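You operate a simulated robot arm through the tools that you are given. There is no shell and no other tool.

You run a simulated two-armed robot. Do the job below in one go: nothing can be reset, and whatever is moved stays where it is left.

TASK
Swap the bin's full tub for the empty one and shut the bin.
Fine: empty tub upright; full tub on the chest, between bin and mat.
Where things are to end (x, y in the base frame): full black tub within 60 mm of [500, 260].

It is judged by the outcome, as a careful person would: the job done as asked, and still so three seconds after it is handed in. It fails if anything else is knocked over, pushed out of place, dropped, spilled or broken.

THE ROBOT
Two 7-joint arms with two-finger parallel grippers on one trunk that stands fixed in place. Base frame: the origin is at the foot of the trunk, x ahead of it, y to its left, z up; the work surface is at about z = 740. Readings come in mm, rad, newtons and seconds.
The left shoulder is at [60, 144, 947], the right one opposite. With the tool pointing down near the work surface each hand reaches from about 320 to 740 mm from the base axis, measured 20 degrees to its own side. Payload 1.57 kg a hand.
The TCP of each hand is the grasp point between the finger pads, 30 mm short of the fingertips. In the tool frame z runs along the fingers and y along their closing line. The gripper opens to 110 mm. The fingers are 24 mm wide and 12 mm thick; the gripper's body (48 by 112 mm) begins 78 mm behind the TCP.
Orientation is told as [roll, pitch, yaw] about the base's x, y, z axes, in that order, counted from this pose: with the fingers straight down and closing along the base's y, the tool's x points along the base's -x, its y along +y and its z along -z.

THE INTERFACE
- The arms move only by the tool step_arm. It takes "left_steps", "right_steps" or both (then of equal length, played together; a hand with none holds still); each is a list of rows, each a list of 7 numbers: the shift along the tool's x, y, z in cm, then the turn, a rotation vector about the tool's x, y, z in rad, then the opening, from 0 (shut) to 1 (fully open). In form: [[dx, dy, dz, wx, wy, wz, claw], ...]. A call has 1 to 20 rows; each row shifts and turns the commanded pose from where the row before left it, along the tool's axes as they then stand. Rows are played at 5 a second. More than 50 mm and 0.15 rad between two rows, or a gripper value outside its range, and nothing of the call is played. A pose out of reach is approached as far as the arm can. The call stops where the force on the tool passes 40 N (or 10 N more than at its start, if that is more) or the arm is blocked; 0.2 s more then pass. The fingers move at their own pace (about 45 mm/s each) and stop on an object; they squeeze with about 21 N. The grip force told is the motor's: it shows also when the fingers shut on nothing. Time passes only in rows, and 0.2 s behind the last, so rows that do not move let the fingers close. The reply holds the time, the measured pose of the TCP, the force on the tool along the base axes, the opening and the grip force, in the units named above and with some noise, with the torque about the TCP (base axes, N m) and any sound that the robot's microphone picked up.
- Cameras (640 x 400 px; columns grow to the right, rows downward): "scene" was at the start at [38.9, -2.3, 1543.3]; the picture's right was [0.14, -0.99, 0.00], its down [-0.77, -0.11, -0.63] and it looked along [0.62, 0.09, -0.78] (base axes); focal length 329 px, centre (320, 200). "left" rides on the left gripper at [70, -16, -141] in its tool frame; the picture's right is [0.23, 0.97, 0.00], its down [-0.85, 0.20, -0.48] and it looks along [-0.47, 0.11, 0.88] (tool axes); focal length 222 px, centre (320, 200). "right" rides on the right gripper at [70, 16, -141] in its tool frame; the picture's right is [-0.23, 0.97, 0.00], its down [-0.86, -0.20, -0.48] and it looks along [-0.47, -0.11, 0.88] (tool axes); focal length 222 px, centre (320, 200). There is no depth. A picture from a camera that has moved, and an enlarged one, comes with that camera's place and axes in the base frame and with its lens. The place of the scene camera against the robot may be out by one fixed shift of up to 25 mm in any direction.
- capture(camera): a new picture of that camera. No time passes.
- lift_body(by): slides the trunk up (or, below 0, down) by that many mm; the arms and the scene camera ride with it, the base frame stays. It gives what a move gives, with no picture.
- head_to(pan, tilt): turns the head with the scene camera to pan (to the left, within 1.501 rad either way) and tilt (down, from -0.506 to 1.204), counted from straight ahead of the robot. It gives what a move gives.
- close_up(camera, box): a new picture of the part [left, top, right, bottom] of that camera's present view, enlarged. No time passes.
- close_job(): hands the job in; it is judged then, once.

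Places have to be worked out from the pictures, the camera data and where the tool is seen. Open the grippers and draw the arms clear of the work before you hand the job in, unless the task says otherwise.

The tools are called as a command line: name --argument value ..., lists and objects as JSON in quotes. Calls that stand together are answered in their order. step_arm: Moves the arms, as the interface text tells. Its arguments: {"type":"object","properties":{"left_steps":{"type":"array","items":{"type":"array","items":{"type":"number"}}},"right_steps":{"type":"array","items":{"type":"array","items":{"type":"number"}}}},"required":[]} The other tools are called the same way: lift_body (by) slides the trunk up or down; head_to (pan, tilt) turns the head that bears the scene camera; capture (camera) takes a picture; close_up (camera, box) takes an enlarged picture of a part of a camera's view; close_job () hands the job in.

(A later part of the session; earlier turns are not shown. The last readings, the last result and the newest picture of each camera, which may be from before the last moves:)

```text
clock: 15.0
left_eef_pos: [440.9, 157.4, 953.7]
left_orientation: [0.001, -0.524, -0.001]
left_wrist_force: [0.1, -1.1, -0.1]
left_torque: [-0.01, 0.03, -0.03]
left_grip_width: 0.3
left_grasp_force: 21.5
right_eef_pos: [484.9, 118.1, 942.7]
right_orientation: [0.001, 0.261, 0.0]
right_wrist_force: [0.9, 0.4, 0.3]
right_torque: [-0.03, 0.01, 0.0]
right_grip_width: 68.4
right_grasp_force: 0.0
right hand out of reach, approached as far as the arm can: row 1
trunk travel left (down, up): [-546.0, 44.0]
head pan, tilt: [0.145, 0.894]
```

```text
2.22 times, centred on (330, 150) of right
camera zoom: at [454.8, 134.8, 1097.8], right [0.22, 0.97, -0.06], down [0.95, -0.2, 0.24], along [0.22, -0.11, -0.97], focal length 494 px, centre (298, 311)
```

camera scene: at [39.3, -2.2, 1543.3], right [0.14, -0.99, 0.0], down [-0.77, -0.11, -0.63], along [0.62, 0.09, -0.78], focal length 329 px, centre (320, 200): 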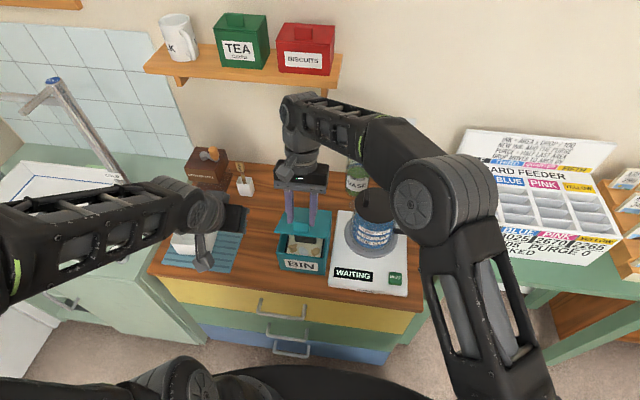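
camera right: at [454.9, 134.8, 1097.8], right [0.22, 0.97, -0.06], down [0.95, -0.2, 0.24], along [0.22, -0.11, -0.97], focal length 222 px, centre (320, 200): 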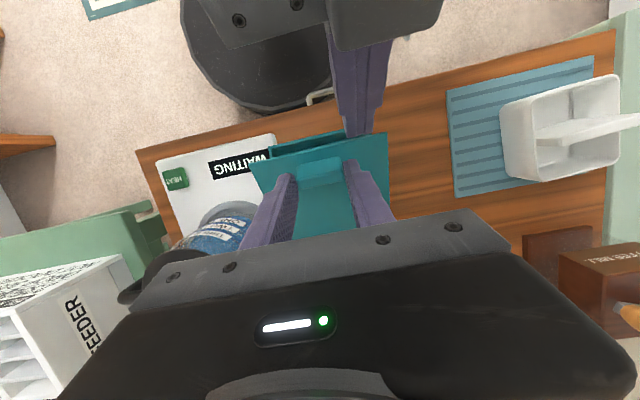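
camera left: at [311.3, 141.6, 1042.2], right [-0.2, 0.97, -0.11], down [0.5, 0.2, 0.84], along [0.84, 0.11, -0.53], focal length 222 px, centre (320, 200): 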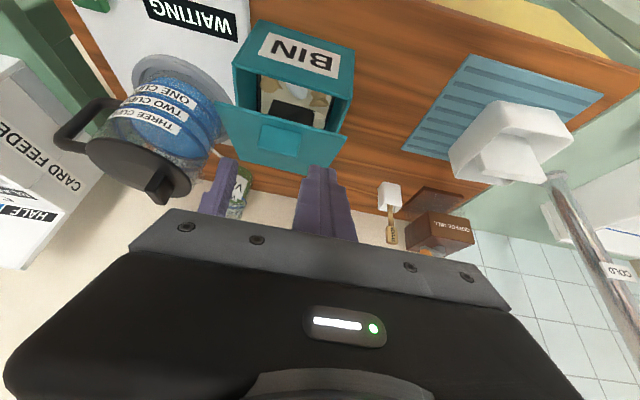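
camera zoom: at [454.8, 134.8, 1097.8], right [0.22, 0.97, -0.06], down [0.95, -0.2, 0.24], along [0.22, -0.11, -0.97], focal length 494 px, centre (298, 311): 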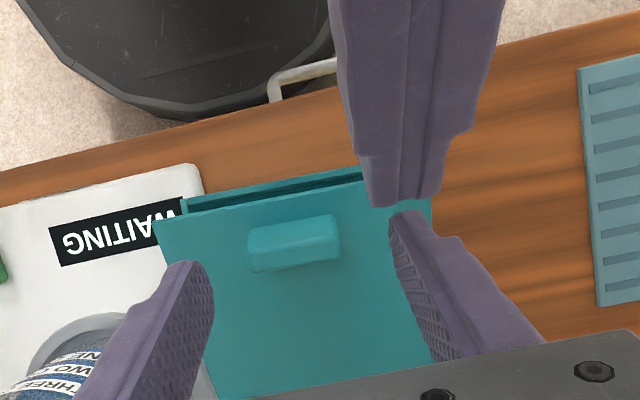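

The lid stays put, confirming the hinge holds. I'll zoom on it from both hands' cameras to fix its angle and the tab's place before re-gripping.

close_up --camera "right" --box '[280, 120, 380, 190]'

close_up --camera "left" --box '[200, 80, 370, 190]'

close_up --camera "scene" --box '[260, 180, 350, 290]'

```text
5.71 times, centred on (330, 155) of right
camera zoom: at [454.8, 134.8, 1097.8], right [0.22, 0.97, -0.06], down [0.95, -0.2, 0.24], along [0.22, -0.11, -0.97], focal length 1269 px, centre (263, 457)
```

zoom: 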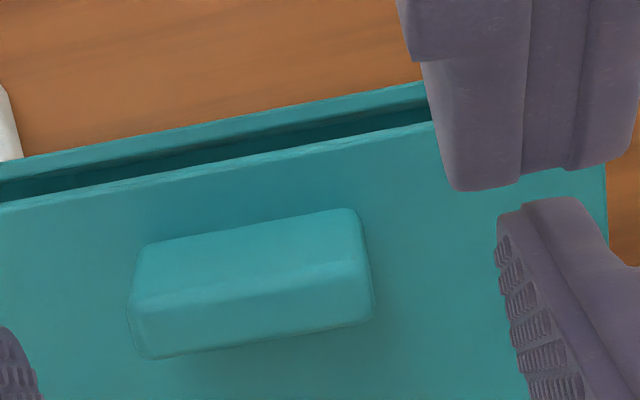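

```text
3.64 times, centred on (285, 135) of left
camera zoom: at [311.3, 141.6, 1042.2], right [-0.2, 0.97, -0.11], down [0.5, 0.2, 0.84], along [0.84, 0.11, -0.53], focal length 808 px, centre (447, 436)
```

zoom: 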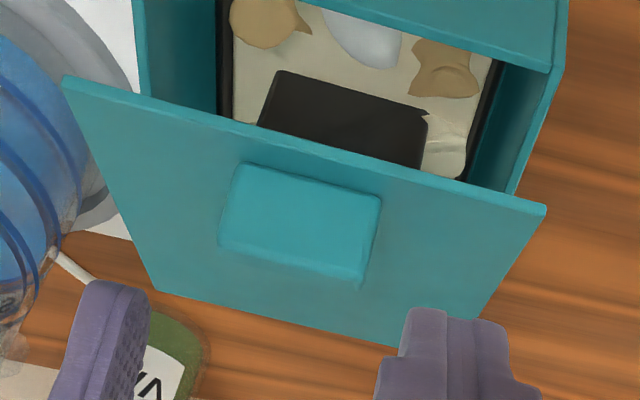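

```text
3.64 times, centred on (305, 235) of scene
camera zoom: at [39.1, -2.2, 1543.3], right [0.14, -0.99, 0.0], down [-0.77, -0.11, -0.63], along [0.62, 0.09, -0.78], focal length 1197 px, centre (374, 73)
```

zoom: 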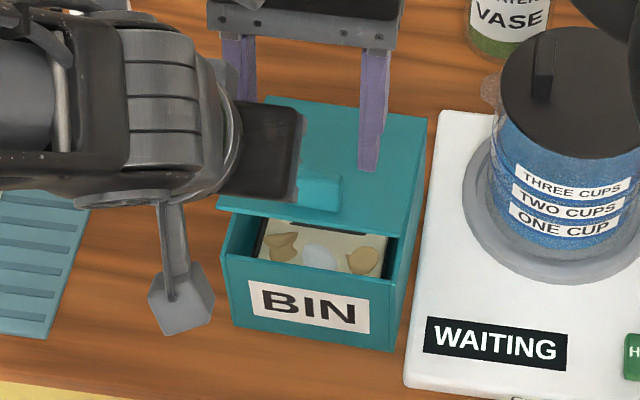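

The bin seems to have slid about 9 mm in +x from the earlier push (front now near x≈444), so I must push gently. The tab centre is now near (469, 117, 897); I'll lower the right fingers around it and close again.

step_arm --right_steps '[[0.19, -0.05, 1.1, 0, 0, 0, 0.62], [0.19, -0.05, 1.07, 0, 0, 0, 0.62], [0, 0, 0, 0, 0, 0, 0.62]]'

close_up --camera "right" --box '[220, 60, 440, 240]'

close_up --camera "left" --box '[200, 80, 370, 190]'

```text
clock: 15.8
left_eef_pos: [440.9, 157.5, 952.4]
left_orientation: [0.002, -0.523, 0.004]
left_wrist_force: [-3.3, -0.4, -7.3]
left_torque: [-0.03, 0.24, -0.01]
left_grip_width: 0.0
left_grasp_force: 21.0
right_eef_pos: [477.0, 118.6, 923.4]
right_orientation: [0.002, 0.258, 0.0]
right_wrist_force: [3.7, 1.2, 6.2]
right_torque: [0.28, 0.13, -0.15]
right_grip_width: 68.4
right_grasp_force: 0.5
trunk travel left (down, up): [-546.0, 44.0]
head pan, tilt: [0.145, 0.894]
```

```text
2.22 times, centred on (330, 150) of right
camera zoom: at [445.9, 133.8, 1078.4], right [0.22, 0.97, -0.06], down [0.95, -0.2, 0.24], along [0.22, -0.11, -0.97], focal length 494 px, centre (298, 311)
```

zoom: 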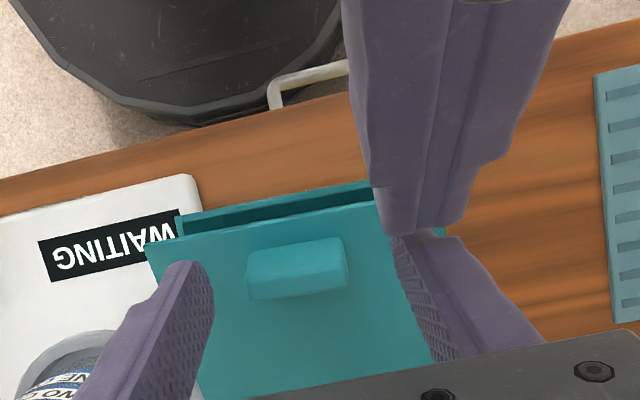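

```text
3.64 times, centred on (285, 135) of left
camera zoom: at [310.6, 141.6, 1041.5], right [-0.2, 0.97, -0.11], down [0.5, 0.2, 0.84], along [0.84, 0.11, -0.53], focal length 808 px, centre (447, 436)
```

zoom: 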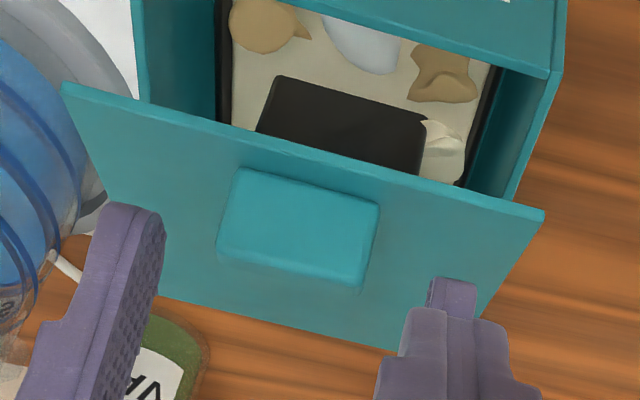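

The right's outer finger is touching the left fingers (about 7 N each). I'll move the left hand 50 mm away to the left (and slightly up) right away.

step_arm --left_steps '[[-0.75, 0.5, -1.3, 0, 0, 0, 0], [-0.5, 2.5, -0.86, 0, 0, 0, 0], [0, 2.5, 0, 0, 0, 0, 0], [0, 1.5, 0, 0, 0, 0, 0], [0, 0, 0, 0, 0, 0, 0]]'

close_up --camera "right" --box '[220, 60, 440, 240]'

close_up --camera "scene" --box '[220, 130, 380, 290]'

```text
clock: 17.0
left_eef_pos: [442.7, 227.0, 977.4]
left_orientation: [-0.001, -0.523, 0.004]
left_wrist_force: [0.0, 1.2, -0.4]
left_torque: [-0.01, 0.01, 0.02]
left_grip_width: 0.0
left_grasp_force: 20.9
right_eef_pos: [475.9, 117.6, 922.8]
right_orientation: [0.0, 0.262, 0.001]
right_wrist_force: [-0.7, -0.4, -1.0]
right_torque: [0.01, -0.03, 0.03]
right_grip_width: 68.2
right_grasp_force: 0.1
trunk travel left (down, up): [-546.0, 44.0]
head pan, tilt: [0.145, 0.894]
```

```text
2.22 times, centred on (330, 150) of right
camera zoom: at [445.6, 133.7, 1077.8], right [0.22, 0.97, -0.06], down [0.95, -0.2, 0.24], along [0.22, -0.11, -0.97], focal length 494 px, centre (298, 311)
```

zoom: 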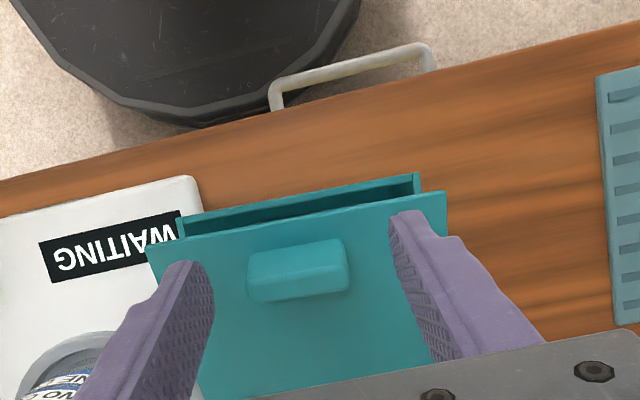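

```text
2.50 times, centred on (300, 210) of scene
camera zoom: at [39.0, -2.3, 1543.3], right [0.14, -0.99, 0.0], down [-0.77, -0.11, -0.63], along [0.62, 0.09, -0.78], focal length 823 px, centre (370, 175)
```

zoom: 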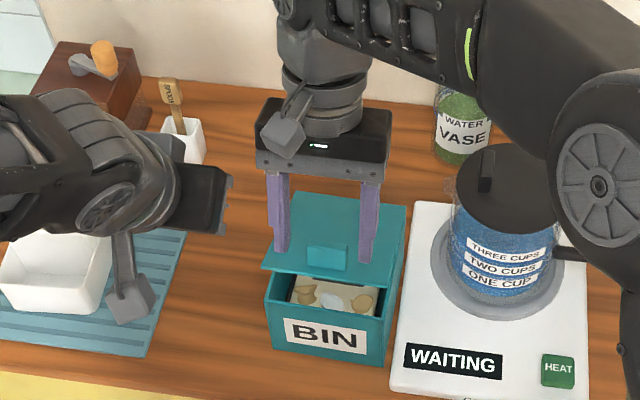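

The lid is at roughly 20° with the bin's front now at x≈446. I'll lower the right fingertips a little more so they overlap the tab, then close.

step_arm --right_steps '[[-0.45, -0.1, 0.78, 0, 0, 0, 0.62], [0, 0, 0, 0, 0, 0, 0.45], [0, 0, 0, 0, 0, 0, 0.2], [0, 0, 0, 0, 0, 0, 0.2], [0, 0, 0, 0, 0, 0, 0.2]]'

close_up --camera "right" --box '[220, 60, 440, 240]'

capture --camera "left"

```text
clock: 18.2
left_eef_pos: [443.2, 227.1, 979.1]
left_orientation: [0.001, -0.524, -0.002]
left_wrist_force: [0.3, -0.1, -0.6]
left_torque: [0.01, 0.02, 0.01]
left_grip_width: 0.0
left_grasp_force: 21.1
right_eef_pos: [477.9, 116.1, 915.1]
right_orientation: [0.0, 0.261, -0.001]
right_wrist_force: [-1.0, -1.4, -0.4]
right_torque: [0.02, 0.15, -0.16]
right_grip_width: 39.7
right_grasp_force: 20.5
trunk travel left (down, up): [-546.0, 44.0]
head pan, tilt: [0.145, 0.894]
```

```text
2.22 times, centred on (330, 150) of right
camera zoom: at [448.2, 131.9, 1068.9], right [0.22, 0.97, -0.06], down [0.95, -0.2, 0.24], along [0.22, -0.11, -0.97], focal length 494 px, centre (298, 311)
```

zoom: 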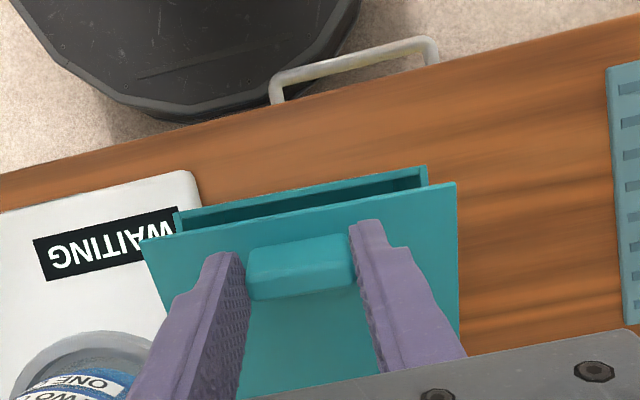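

```text
taken
camera left: at [311.7, 211.2, 1066.3], right [-0.2, 0.97, -0.11], down [0.5, 0.2, 0.84], along [0.84, 0.11, -0.53], focal length 222 px, centre (320, 200)
```

left: 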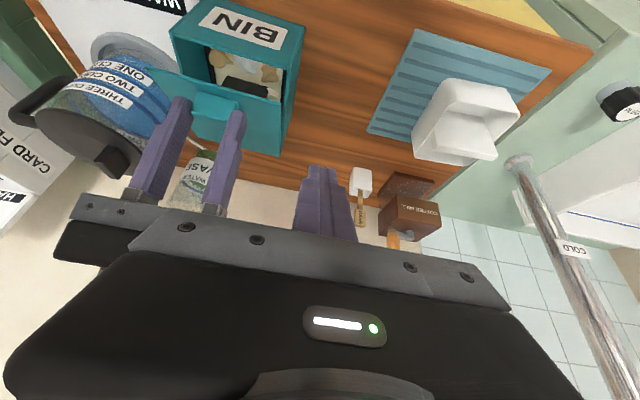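

The tab is gripped again. I'll lift along the arc about the shifted hinge (x≈579), easing the tool pitch back toward vertical, to about 45°.

step_arm --right_steps '[[-0.13, 0, -0.65, 0, -0.009, 0, 0.2], [-0.13, 0, -0.65, 0, -0.009, 0, 0.2], [-0.16, 0, -0.58, 0, -0.0175, 0, 0.2], [-0.16, 0, -0.58, 0, -0.0175, 0, 0.2], [-0.22, 0, -0.54, 0, -0.026, 0, 0.2], [-0.22, 0, -0.54, 0, -0.026, 0, 0.2], [-0.48, 0, -0.83, 0, -0.0524, 0, 0.2], [-0.58, 0, -0.73, 0, -0.0524, 0, 0.2], [0, 0, 0, 0, 0, 0, 0.2]]'

close_up --camera "right" --box '[220, 60, 440, 240]'

close_up --camera "scene" --box '[220, 130, 380, 290]'

capture --camera "left"

```text
clock: 20.2
left_eef_pos: [442.7, 228.0, 977.4]
left_orientation: [0.001, -0.523, 0.0]
left_wrist_force: [-0.1, -0.3, -1.0]
left_torque: [0.01, 0.01, 0.01]
left_grip_width: 0.1
left_grasp_force: 21.5
right_eef_pos: [511.0, 116.0, 960.5]
right_orientation: [0.001, 0.049, -0.001]
right_wrist_force: [0.7, -1.2, -2.8]
right_torque: [0.06, 0.16, -0.04]
right_grip_width: 39.7
right_grasp_force: 20.9
trunk travel left (down, up): [-546.0, 44.0]
head pan, tilt: [0.145, 0.894]
```

```text
2.22 times, centred on (330, 150) of right
camera zoom: at [448.6, 132.6, 1105.2], right [0.23, 0.97, -0.01], down [0.88, -0.2, 0.43], along [0.42, -0.11, -0.9], focal length 494 px, centre (298, 311)
```

zoom: 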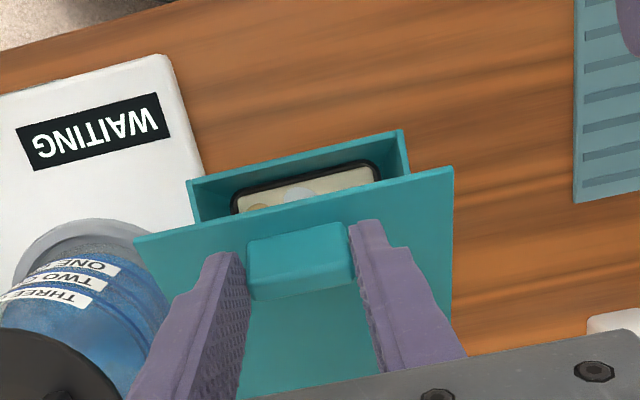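

```text
2.50 times, centred on (300, 210) of scene
camera zoom: at [39.5, -2.3, 1543.3], right [0.14, -0.99, 0.0], down [-0.77, -0.11, -0.63], along [0.62, 0.09, -0.78], focal length 823 px, centre (370, 175)
```

zoom: 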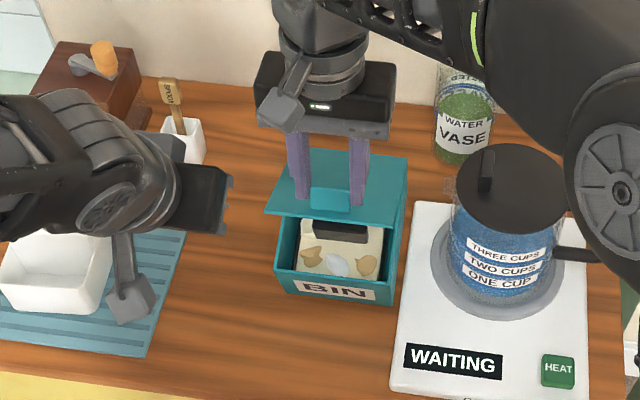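

```text
taken
camera left: at [312.1, 211.4, 1066.2], right [-0.2, 0.97, -0.11], down [0.5, 0.2, 0.84], along [0.84, 0.11, -0.53], focal length 222 px, centre (320, 200)
```

left: 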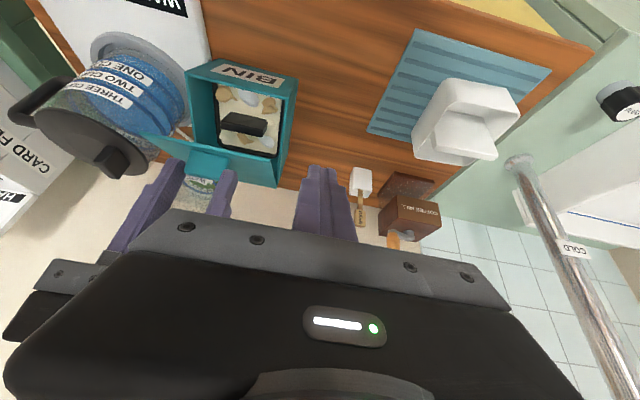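

In the scene view the bin's front face now looks foreshortened – the bin itself may be tilting or lifting with the lid. I'll look closely before moving anything.

close_up --camera "scene" --box '[260, 170, 350, 270]'

close_up --camera "left" --box '[150, 40, 330, 220]'

capture --camera "right"

```text
4.00 times, centred on (305, 220) of scene
camera zoom: at [39.5, -2.3, 1543.3], right [0.14, -0.99, 0.0], down [-0.77, -0.11, -0.63], along [0.62, 0.09, -0.78], focal length 1317 px, centre (380, 120)
```

zoom: 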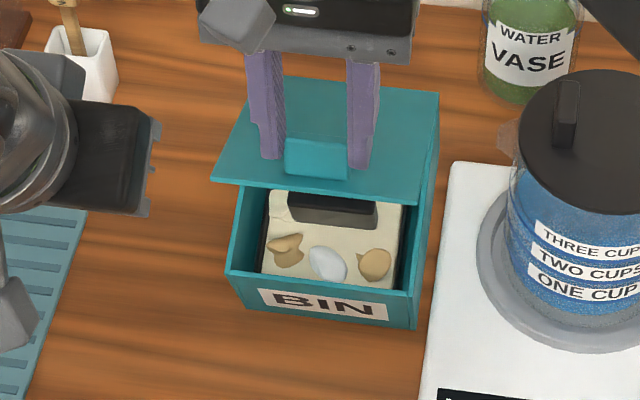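

```text
2.22 times, centred on (240, 130) of left
camera zoom: at [312.1, 211.4, 1066.2], right [-0.2, 0.97, -0.11], down [0.5, 0.2, 0.84], along [0.84, 0.11, -0.53], focal length 494 px, centre (498, 356)
```

zoom: 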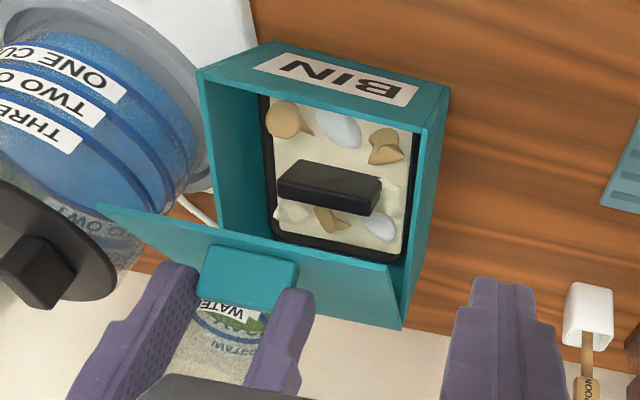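

```text
taken
camera right: at [448.6, 132.6, 1105.2], right [0.23, 0.97, -0.01], down [0.88, -0.2, 0.43], along [0.42, -0.11, -0.9], focal length 222 px, centre (320, 200)
```

right: 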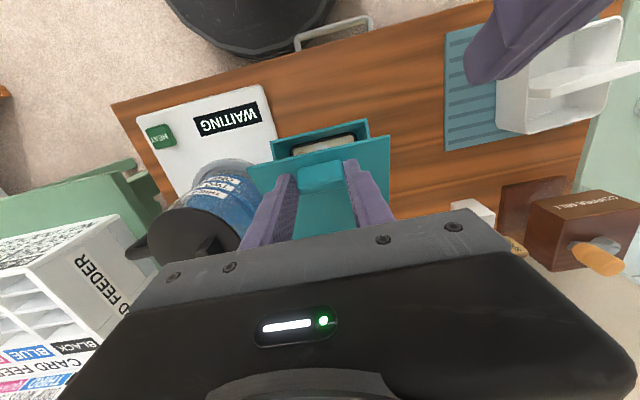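

The bin has tipped back with the lid because the tab did not pivot in the grip when I turned the tool. I'll retrace the same path backward, slowly, to set the bin flat again.

step_arm --right_steps '[[0.31, 0, 0.35, 0, 0.0262, 0, 0.2], [0.31, 0, 0.35, 0, 0.0262, 0, 0.2], [0.26, 0, 0.4, 0, 0.0262, 0, 0.2], [0.26, 0, 0.4, 0, 0.0262, 0, 0.2], [0.23, 0, 0.53, 0, 0.026, 0, 0.2], [0.23, 0, 0.53, 0, 0.026, 0, 0.2], [0.17, 0, 0.58, 0, 0.0175, 0, 0.2], [0.17, 0, 0.58, 0, 0.0175, 0, 0.2], [0.13, 0, 0.65, 0, 0.009, 0, 0.2]]'

close_up --camera "scene" --box '[250, 170, 360, 290]'

close_up --camera "left" --box '[150, 0, 330, 180]'

```text
clock: 22.2
left_eef_pos: [441.4, 227.6, 977.4]
left_orientation: [-0.001, -0.526, 0.0]
left_wrist_force: [0.2, -0.7, 0.8]
left_torque: [-0.03, -0.02, 0.02]
left_grip_width: 0.3
left_grasp_force: 21.2
right_eef_pos: [481.3, 115.9, 920.3]
right_orientation: [0.0, 0.254, 0.0]
right_wrist_force: [-2.6, -0.3, 7.3]
right_torque: [-0.14, -0.46, -0.12]
right_grip_width: 39.6
right_grasp_force: 21.0
trunk travel left (down, up): [-546.0, 44.0]
head pan, tilt: [0.145, 0.894]
```

```text
3.33 times, centred on (305, 230) of scene
camera zoom: at [37.8, -2.5, 1543.4], right [0.14, -0.99, 0.0], down [-0.77, -0.11, -0.63], along [0.62, 0.09, -0.78], focal length 1097 px, centre (370, 100)
```

zoom: 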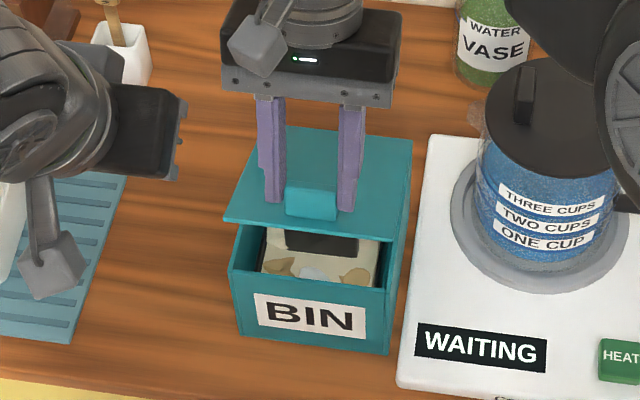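

```text
2.22 times, centred on (240, 90) of left
camera zoom: at [310.9, 211.2, 1066.6], right [-0.2, 0.97, -0.11], down [0.5, 0.2, 0.84], along [0.84, 0.11, -0.53], focal length 494 px, centre (498, 444)
```

zoom: 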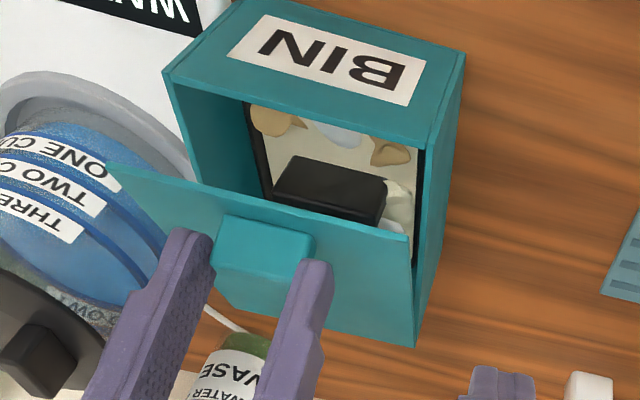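

The bin is flat again (its base matches its earlier place) and nothing spilled. I'll release the tab with the right hand, straighten it and withdraw it up and to the right, then check how the lid and bin stand.

step_arm --right_steps '[[0, 0, 0, 0, 0, 0, 0.62], [0, 0, 0, 0, 0, 0, 0.62], [0, 0, -1.5, 0, 0, 0, 0.62], [0, 0, -1.5, 0, -0.065, 0, 0.62], [0, 0, -2.0, 0, -0.065, 0, 0.62], [0, 0, -2.0, 0, -0.065, 0, 0.62], [0, 0, -2.0, 0, -0.065, 0, 0.62], [0.5, -2.5, -2.0, 0, 0, 0, 0.62], [0.5, -3.0, -2.0, 0, 0, 0, 0.62], [0.5, -3.0, -2.0, 0, 0, 0, 0.62], [0.5, -3.0, -2.0, 0, 0, 0, 0.62], [0, -3.0, 0, 0, 0, 0, 0.62], [0, -3.0, 0, 0, 0, 0, 0.62]]'

capture --camera "scene"

capture --camera "right"

close_up --camera "left" --box '[150, 0, 330, 180]'

```text
clock: 25.0
left_eef_pos: [441.7, 226.6, 979.0]
left_orientation: [0.0, -0.524, 0.0]
left_wrist_force: [-0.1, -1.2, 0.6]
left_torque: [0.01, 0.01, -0.02]
left_grip_width: 0.0
left_grasp_force: 21.5
right_eef_pos: [475.6, -58.5, 1088.3]
right_orientation: [0.0, -0.007, -0.001]
right_wrist_force: [-0.2, 0.0, -0.1]
right_torque: [0.01, -0.03, 0.0]
right_grip_width: 68.2
right_grasp_force: 0.1
trunk travel left (down, up): [-546.0, 44.0]
head pan, tilt: [0.145, 0.894]
```

```text
taken
camera scene: at [38.7, -3.1, 1543.3], right [0.14, -0.99, 0.0], down [-0.77, -0.11, -0.63], along [0.62, 0.09, -0.78], focal length 329 px, centre (320, 200)
```

scene: 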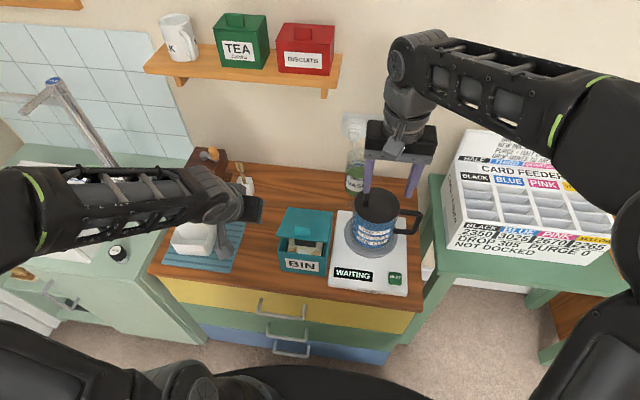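

```text
taken
camera right: at [405.7, -42.8, 1228.9], right [0.23, 0.97, 0.0], down [0.85, -0.2, 0.48], along [0.47, -0.11, -0.87], focal length 222 px, centre (320, 200)
```

right: 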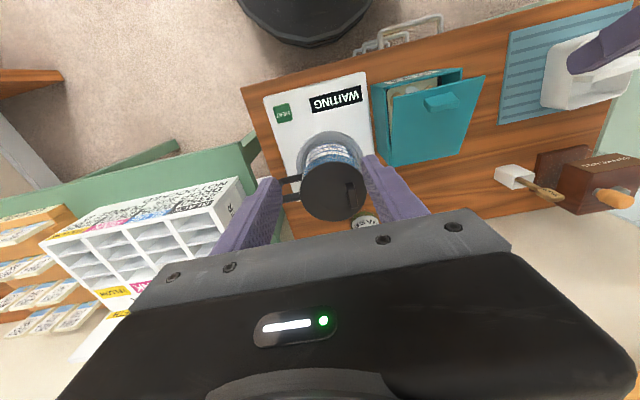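

```text
2.22 times, centred on (240, 90) of left
camera zoom: at [311.6, 210.9, 1066.5], right [-0.2, 0.97, -0.11], down [0.5, 0.2, 0.84], along [0.84, 0.11, -0.53], focal length 494 px, centre (498, 444)
```

zoom: 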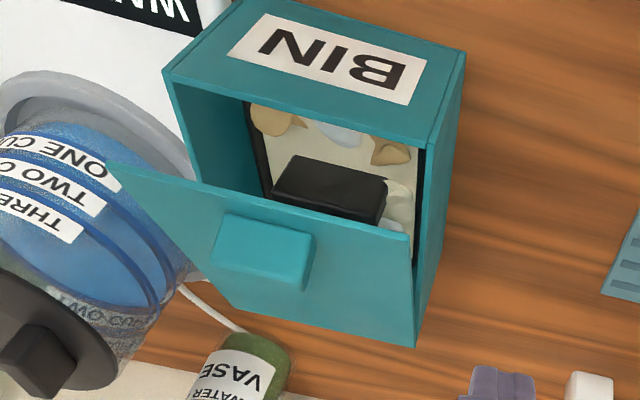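

The bin is flat and the lid stays partly open by itself. I'll take closer views to measure the lid's angle and hinge line before gripping the lid's left edge with the left hand.

close_up --camera "right" --box '[360, 50, 500, 180]'

close_up --camera "scene" --box '[260, 190, 350, 290]'

close_up --camera "left" --box '[180, 10, 310, 150]'

```text
3.08 times, centred on (430, 115) of right
camera zoom: at [405.7, -42.8, 1228.9], right [0.23, 0.97, 0.0], down [0.85, -0.2, 0.48], along [0.47, -0.11, -0.87], focal length 684 px, centre (-18, 462)
```

zoom: 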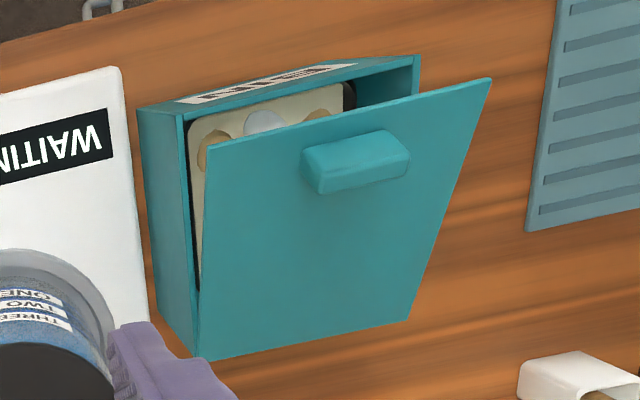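

```text
4.00 times, centred on (305, 240) of scene
camera zoom: at [38.7, -3.1, 1543.3], right [0.14, -0.99, 0.0], down [-0.77, -0.11, -0.63], along [0.62, 0.09, -0.78], focal length 1317 px, centre (380, 40)
```

zoom: 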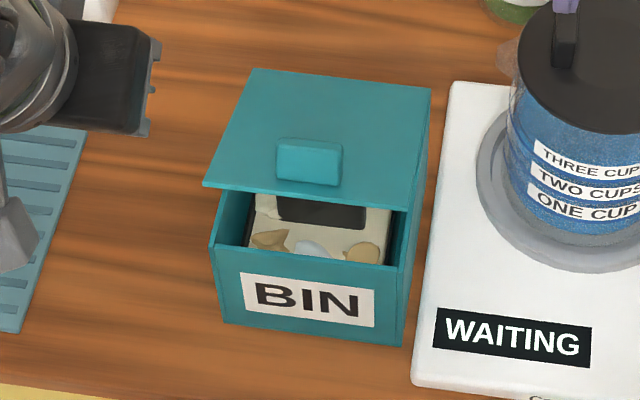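

```text
2.86 times, centred on (245, 80) of left
camera zoom: at [311.6, 210.9, 1066.5], right [-0.2, 0.97, -0.11], down [0.5, 0.2, 0.84], along [0.84, 0.11, -0.53], focal length 635 px, centre (534, 543)
```

zoom: 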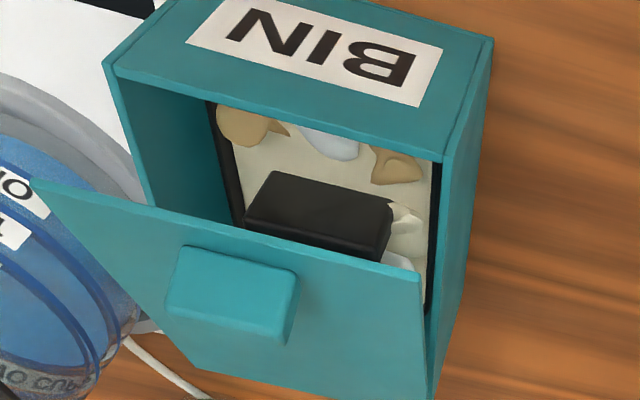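

Triangulating both cameras puts the lid's left edge at y≈178, front edge near (456, 880), hinge near (578, 830), angle about 21°. I'll use the left hand to pinch the lid plate at its front-left corner from the side and swing it open rigidly; first I turn the left hand so its fingers point toward −y.

step_arm --left_steps '[[0, 0, 0, 0, 0.131, 0, 0], [0, 0, 0, 0, 0.131, 0, 0], [0, 0, 0, 0, 0.131, 0, 0], [0, 0, 0, 0, 0.131, 0, 0], [0, 0.8, 0, 0.143, 0, 0, 0.1], [0, 0.8, 0, 0.143, 0, 0, 0.2], [0, 0, 0, 0.143, 0, 0, 0.24], [0, 0, 0, 0.143, 0, 0, 0.24], [0, 0, 0, 0.143, 0, 0, 0.24], [0, 0, 0, 0.143, 0, 0, 0.24], [0, 0, 0, 0.143, 0, 0, 0.24], [0, 0, 0, 0.143, 0, 0, 0.24], [0, 0, 0, 0.143, 0, 0, 0.24], [0, 0, 0, 0.143, 0, 0, 0.24], [0, 0, 0, 0.141, 0, 0, 0.24], [0, 0, 0, 0, 0, 0, 0.24]]'

capture --camera "scene"

capture --camera "left"

```text
clock: 28.4
left_eef_pos: [443.8, 244.5, 977.2]
left_orientation: [-1.568, -0.001, 0.01]
left_wrist_force: [0.2, 0.3, 1.3]
left_torque: [0.02, 0.01, -0.01]
left_grip_width: 26.4
left_grasp_force: 0.1
right_eef_pos: [477.0, -59.0, 1088.3]
right_orientation: [0.001, -0.007, 0.0]
right_wrist_force: [-0.4, -0.3, -0.2]
right_torque: [0.03, 0.03, 0.0]
right_grip_width: 68.3
right_grasp_force: 0.0
trunk travel left (down, up): [-546.0, 44.0]
head pan, tilt: [0.145, 0.894]
```

```text
taken
camera scene: at [39.1, -3.0, 1543.4], right [0.14, -0.99, 0.0], down [-0.77, -0.11, -0.63], along [0.62, 0.09, -0.78], focal length 329 px, centre (320, 200)
```

scene: 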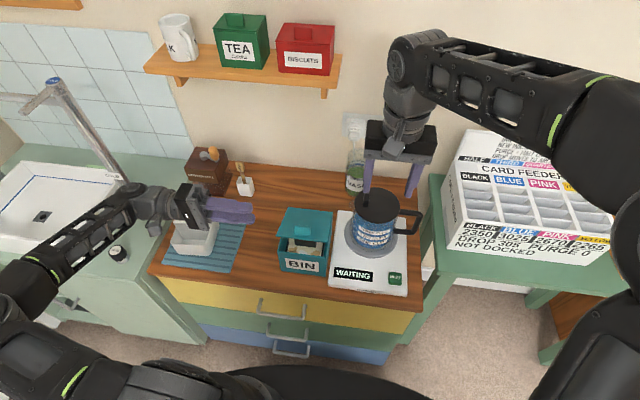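

```text
taken
camera left: at [372.9, 384.9, 995.4], right [-0.23, 0.0, -0.97], down [0.85, 0.49, -0.2], along [0.47, -0.87, -0.11], focal length 222 px, centre (320, 200)
```

left: 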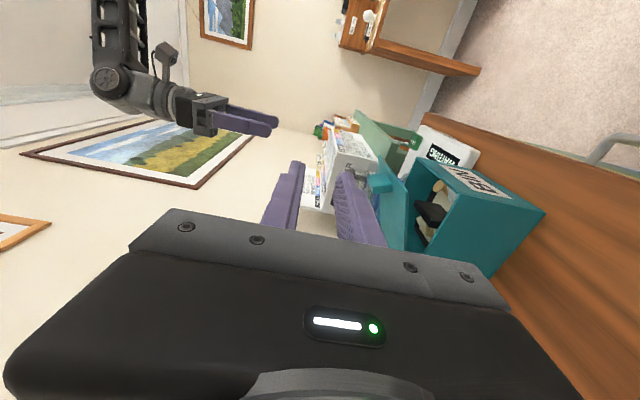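

The roll worked and the left camera now sees the bin from its left side. I'll add 30° of yaw and tilt to match the lid's ~21° angle.

step_arm --left_steps '[[0, 0, 0, 0, -0.131, 0, 0.24], [0, 0, 0, 0, -0.131, 0, 0.24], [0, 0, 0, 0, -0.131, 0, 0.24], [0, 0, 0, 0, -0.131, 0, 0.24], [0, 0, 0, -0.0625, 0, -0.108, 0.24], [0, 0, 0, -0.0625, 0, -0.108, 0.24], [0, 0, 0, -0.0625, 0, -0.108, 0.24], [0, 0, 0, 0, 0, 0, 0.24]]'

capture --camera "scene"

capture --camera "left"

```text
clock: 30.2
left_eef_pos: [441.8, 243.7, 976.5]
left_orientation: [-1.376, 0.323, 0.556]
left_wrist_force: [0.2, -0.6, 0.3]
left_torque: [0.0, -0.01, 0.02]
left_grip_width: 26.3
left_grasp_force: 0.1
right_eef_pos: [475.8, -57.5, 1088.0]
right_orientation: [0.001, -0.007, 0.0]
right_wrist_force: [0.7, 1.0, 0.0]
right_torque: [0.01, 0.03, -0.05]
right_grip_width: 68.3
right_grasp_force: 0.1
trunk travel left (down, up): [-546.0, 44.0]
head pan, tilt: [0.145, 0.894]
```

```text
taken
camera scene: at [38.8, -2.0, 1543.3], right [0.14, -0.99, 0.0], down [-0.77, -0.11, -0.63], along [0.62, 0.09, -0.78], focal length 329 px, centre (320, 200)
```

scene: 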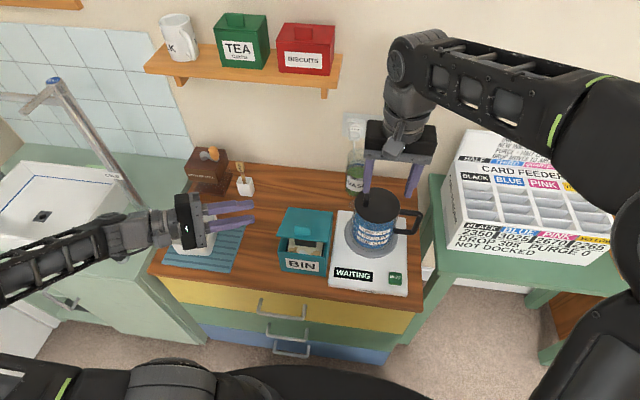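

```text
taken
camera left: at [326.5, 331.4, 1041.3], right [-0.54, -0.11, -0.83], down [0.39, 0.84, -0.37], along [0.74, -0.53, -0.41], focal length 222 px, centre (320, 200)
```

left: 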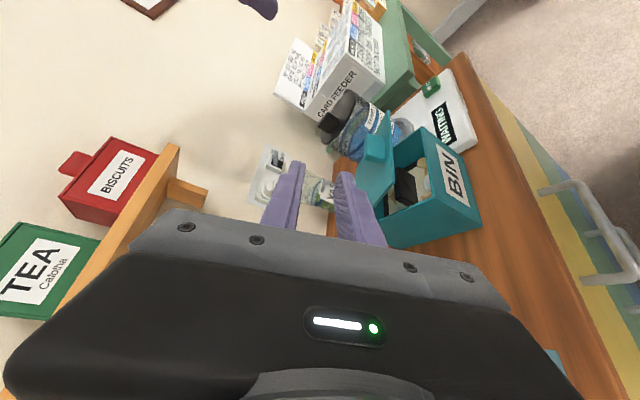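

The orientation matches the plan. I'll zoom this side view to measure the lid's left edge line and the bin's rim.

close_up --camera "left" --box '[320, 90, 490, 260]'

```text
2.35 times, centred on (405, 175) of left
camera zoom: at [326.5, 331.4, 1041.3], right [-0.54, -0.11, -0.83], down [0.39, 0.84, -0.37], along [0.74, -0.53, -0.41], focal length 523 px, centre (120, 259)
```

zoom: 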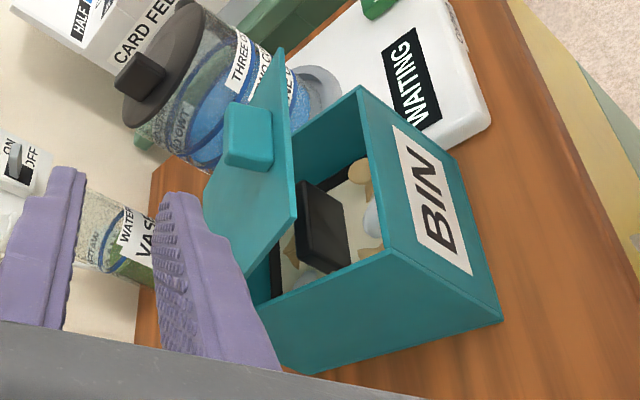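

This view confirms the lid front edge at about (455, z 881), rim z≈826, hinge near (578, 829), so a lid angle of ~23°. I'll lower the left hand to a staging point 60 mm short of the lid's left edge, aligned with the plate.

step_arm --left_steps '[[-0.64, 2.12, 0.77, 0, 0, 0, 0.24], [-0.64, 2.12, 0.77, 0, 0, 0, 0.24], [-0.64, 2.12, 0.77, 0, 0, 0, 0.24], [-0.64, 2.12, 0.77, -0.012, 0, -0.021, 0.24], [0, 0, 0, 0, 0, 0, 0.24]]'

capture --camera "left"

close_up --camera "scene" --box '[150, 150, 350, 290]'

capture --camera "right"

```text
clock: 31.4
left_eef_pos: [447.0, 229.6, 883.6]
left_orientation: [-1.364, 0.343, 0.562]
left_wrist_force: [0.0, -0.3, -0.2]
left_torque: [0.0, 0.02, -0.02]
left_grip_width: 26.3
left_grasp_force: 0.0
right_eef_pos: [476.0, -58.0, 1088.1]
right_orientation: [0.0, -0.007, -0.002]
right_wrist_force: [0.4, 0.5, 1.4]
right_torque: [0.0, 0.03, -0.01]
right_grip_width: 68.3
right_grasp_force: 0.0
trunk travel left (down, up): [-546.0, 44.0]
head pan, tilt: [0.145, 0.894]
```

```text
taken
camera left: at [332.6, 316.8, 951.0], right [-0.56, -0.11, -0.82], down [0.38, 0.84, -0.38], along [0.74, -0.53, -0.43], focal length 222 px, centre (320, 200)
```

left: 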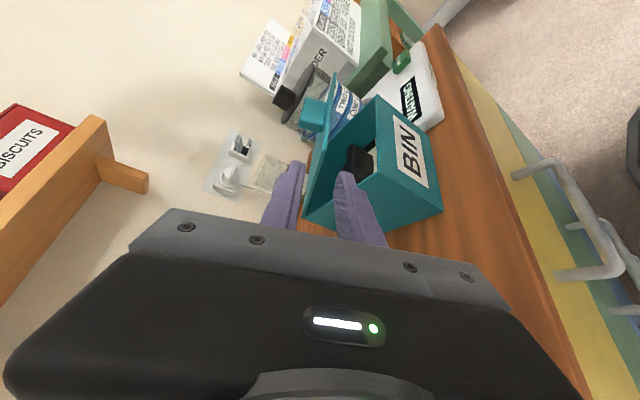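

```text
2.86 times, centred on (250, 220) of scene
camera zoom: at [38.8, -2.3, 1543.3], right [0.14, -0.99, 0.0], down [-0.77, -0.11, -0.63], along [0.62, 0.09, -0.78], focal length 940 px, centre (520, 143)
```

zoom: 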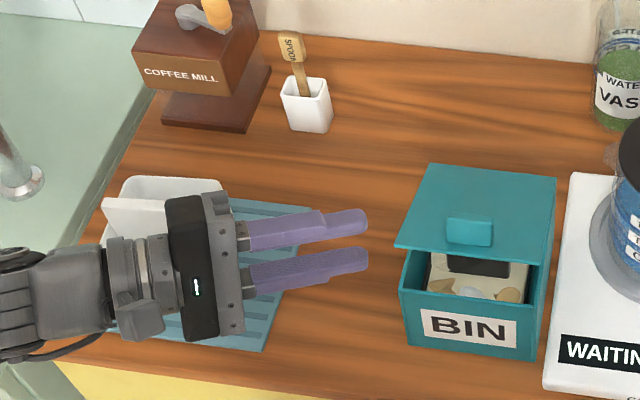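

```text
taken
camera right: at [405.8, -41.8, 1229.0], right [0.23, 0.97, 0.0], down [0.85, -0.2, 0.48], along [0.47, -0.11, -0.87], focal length 222 px, centre (320, 200)
```

right: 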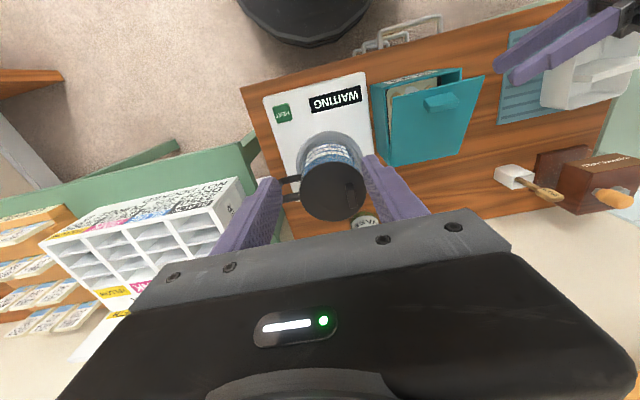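

I'll zoom in on the fingertips and lid edge in the left camera to check the alignment before moving in.

close_up --camera "left" --box '[255, 60, 445, 250]'

```text
2.11 times, centred on (350, 155) of left
camera zoom: at [332.6, 316.8, 951.0], right [-0.56, -0.11, -0.82], down [0.38, 0.84, -0.38], along [0.74, -0.53, -0.43], focal length 468 px, centre (257, 295)
```

zoom: 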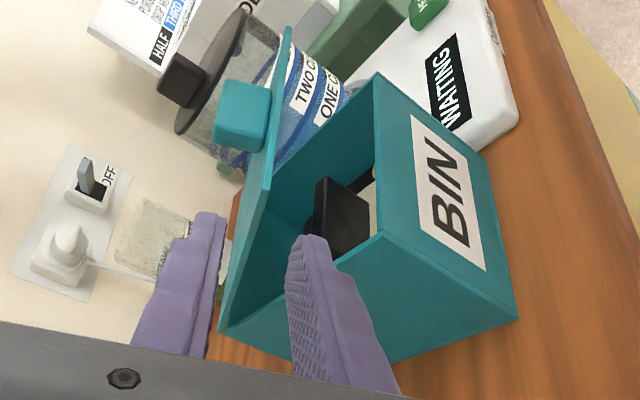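

The lid's left edge lies between the two fingertips in this edge-on view. I'll move in 35 mm along the fingers and check again.

step_arm --left_steps '[[0, 0, 1.2, 0, 0, 0, 0.24], [0, 0, 1.2, 0, 0, 0, 0.24], [0, 0, 1.1, 0, 0, 0, 0.24], [0, 0, 0, 0, 0, 0, 0.24]]'

close_up --camera "left" --box '[255, 60, 445, 250]'

close_up --camera "scene" --box '[220, 180, 350, 280]'

```text
clock: 32.4
left_eef_pos: [462.8, 199.0, 876.5]
left_orientation: [-1.363, 0.342, 0.562]
left_wrist_force: [0.3, -0.6, -0.2]
left_torque: [0.0, -0.03, -0.01]
left_grip_width: 26.3
left_grasp_force: 0.0
right_eef_pos: [475.6, -58.7, 1087.7]
right_orientation: [0.001, -0.008, 0.0]
right_wrist_force: [-0.3, -0.4, 0.2]
right_torque: [0.02, -0.01, 0.01]
right_grip_width: 68.2
right_grasp_force: 0.1
trunk travel left (down, up): [-546.0, 44.0]
head pan, tilt: [0.145, 0.894]
```

```text
2.11 times, centred on (350, 155) of left
camera zoom: at [348.4, 286.3, 943.7], right [-0.56, -0.11, -0.82], down [0.38, 0.84, -0.38], along [0.74, -0.53, -0.43], focal length 468 px, centre (257, 295)
```

zoom: 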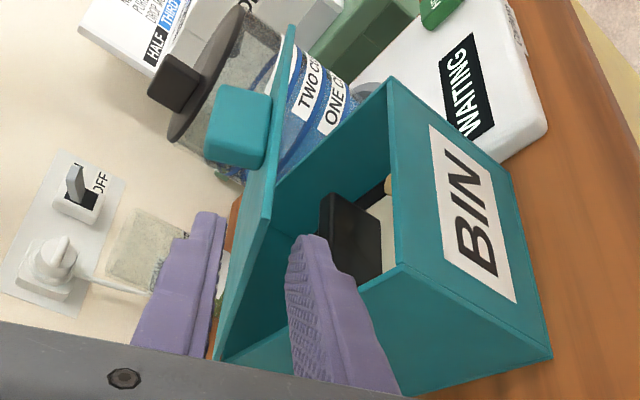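

```text
4.00 times, centred on (285, 230) of scene
camera zoom: at [38.8, -2.2, 1543.3], right [0.14, -0.99, 0.0], down [-0.77, -0.11, -0.63], along [0.62, 0.09, -0.78], focal length 1317 px, centre (460, 80)
```

zoom: 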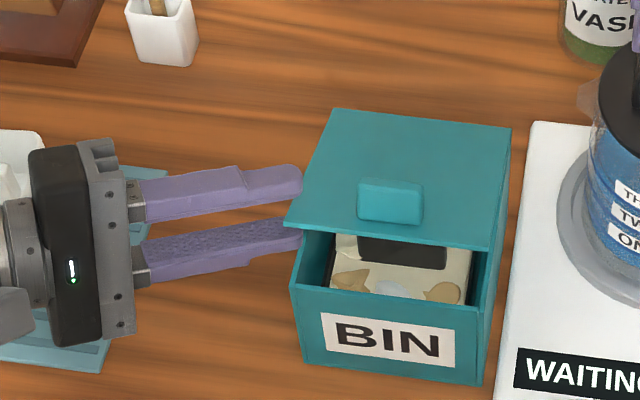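

Aligned: the upper finger is above the plate and the lower one below. I'll go in another 26 mm and then close on the plate.

step_arm --left_steps '[[0, 0, 0.9, 0, 0, 0, 0.24], [0, 0, 0.9, 0, 0, 0, 0.24], [0, 0, 0.8, 0, 0, 0, 0.24], [0, 0, 0, 0, 0, 0, 0.24]]'

close_up --camera "left" --box '[255, 60, 445, 250]'

close_up --camera "scene" --box '[220, 180, 350, 280]'

```text
clock: 33.4
left_eef_pos: [474.5, 176.6, 871.9]
left_orientation: [-1.362, 0.342, 0.563]
left_wrist_force: [-0.4, -0.5, -0.8]
left_torque: [0.02, 0.0, 0.03]
left_grip_width: 26.2
left_grasp_force: 0.0
right_eef_pos: [476.2, -58.4, 1087.4]
right_orientation: [0.001, -0.009, -0.001]
right_wrist_force: [-0.6, -0.1, 0.0]
right_torque: [0.04, -0.01, -0.03]
right_grip_width: 68.1
right_grasp_force: 0.0
trunk travel left (down, up): [-546.0, 44.0]
head pan, tilt: [0.145, 0.894]
```

```text
2.11 times, centred on (350, 155) of left
camera zoom: at [360.3, 264.3, 938.9], right [-0.56, -0.11, -0.82], down [0.38, 0.84, -0.38], along [0.74, -0.53, -0.43], focal length 468 px, centre (257, 295)
```

zoom: 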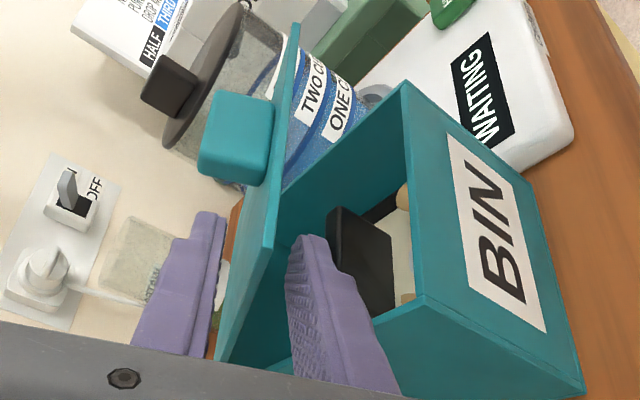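

```text
4.00 times, centred on (285, 230) of scene
camera zoom: at [38.9, -2.2, 1543.3], right [0.14, -0.99, 0.0], down [-0.77, -0.11, -0.63], along [0.62, 0.09, -0.78], focal length 1317 px, centre (460, 80)
```

zoom: 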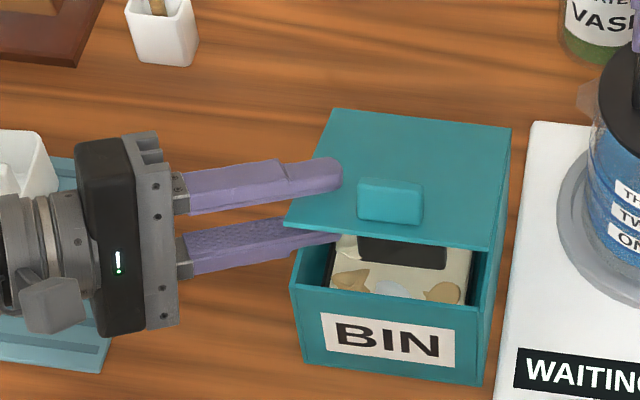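

The plate's corner is well between the fingers. I'll close the left gripper on it.

step_arm --left_steps '[[0, 0, 0, 0, 0, 0, 0.1], [0, 0, 0, 0, 0, 0, 0], [0, 0, 0, 0, 0, 0, 0]]'

close_up --camera "left" --box '[255, 60, 445, 250]'

close_up --camera "scene" --box '[220, 180, 350, 280]'

```text
clock: 34.2
left_eef_pos: [474.3, 175.6, 872.4]
left_orientation: [-1.363, 0.343, 0.561]
left_wrist_force: [1.8, 0.9, 3.3]
left_torque: [-0.15, -0.51, 0.18]
left_grip_width: 3.5
left_grasp_force: 20.5
right_eef_pos: [475.3, -57.8, 1088.0]
right_orientation: [0.001, -0.006, 0.0]
right_wrist_force: [-0.8, 0.0, 0.5]
right_torque: [0.01, 0.01, 0.0]
right_grip_width: 68.1
right_grasp_force: 0.1
trunk travel left (down, up): [-546.0, 44.0]
head pan, tilt: [0.145, 0.894]
```

```text
2.11 times, centred on (350, 155) of left
camera zoom: at [360.5, 264.3, 939.4], right [-0.56, -0.11, -0.82], down [0.38, 0.84, -0.38], along [0.74, -0.53, -0.43], focal length 468 px, centre (257, 295)
```

zoom: 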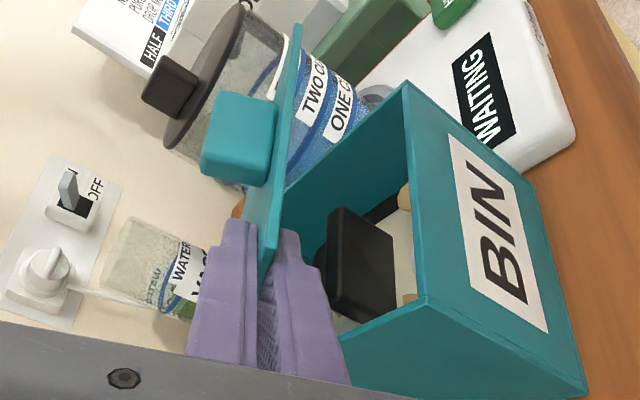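

```text
4.00 times, centred on (285, 230) of scene
camera zoom: at [38.9, -2.3, 1543.4], right [0.14, -0.99, 0.0], down [-0.77, -0.11, -0.63], along [0.62, 0.09, -0.78], focal length 1317 px, centre (460, 80)
```

zoom: 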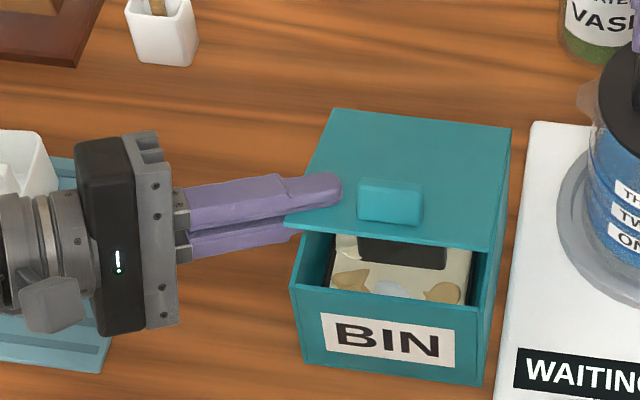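

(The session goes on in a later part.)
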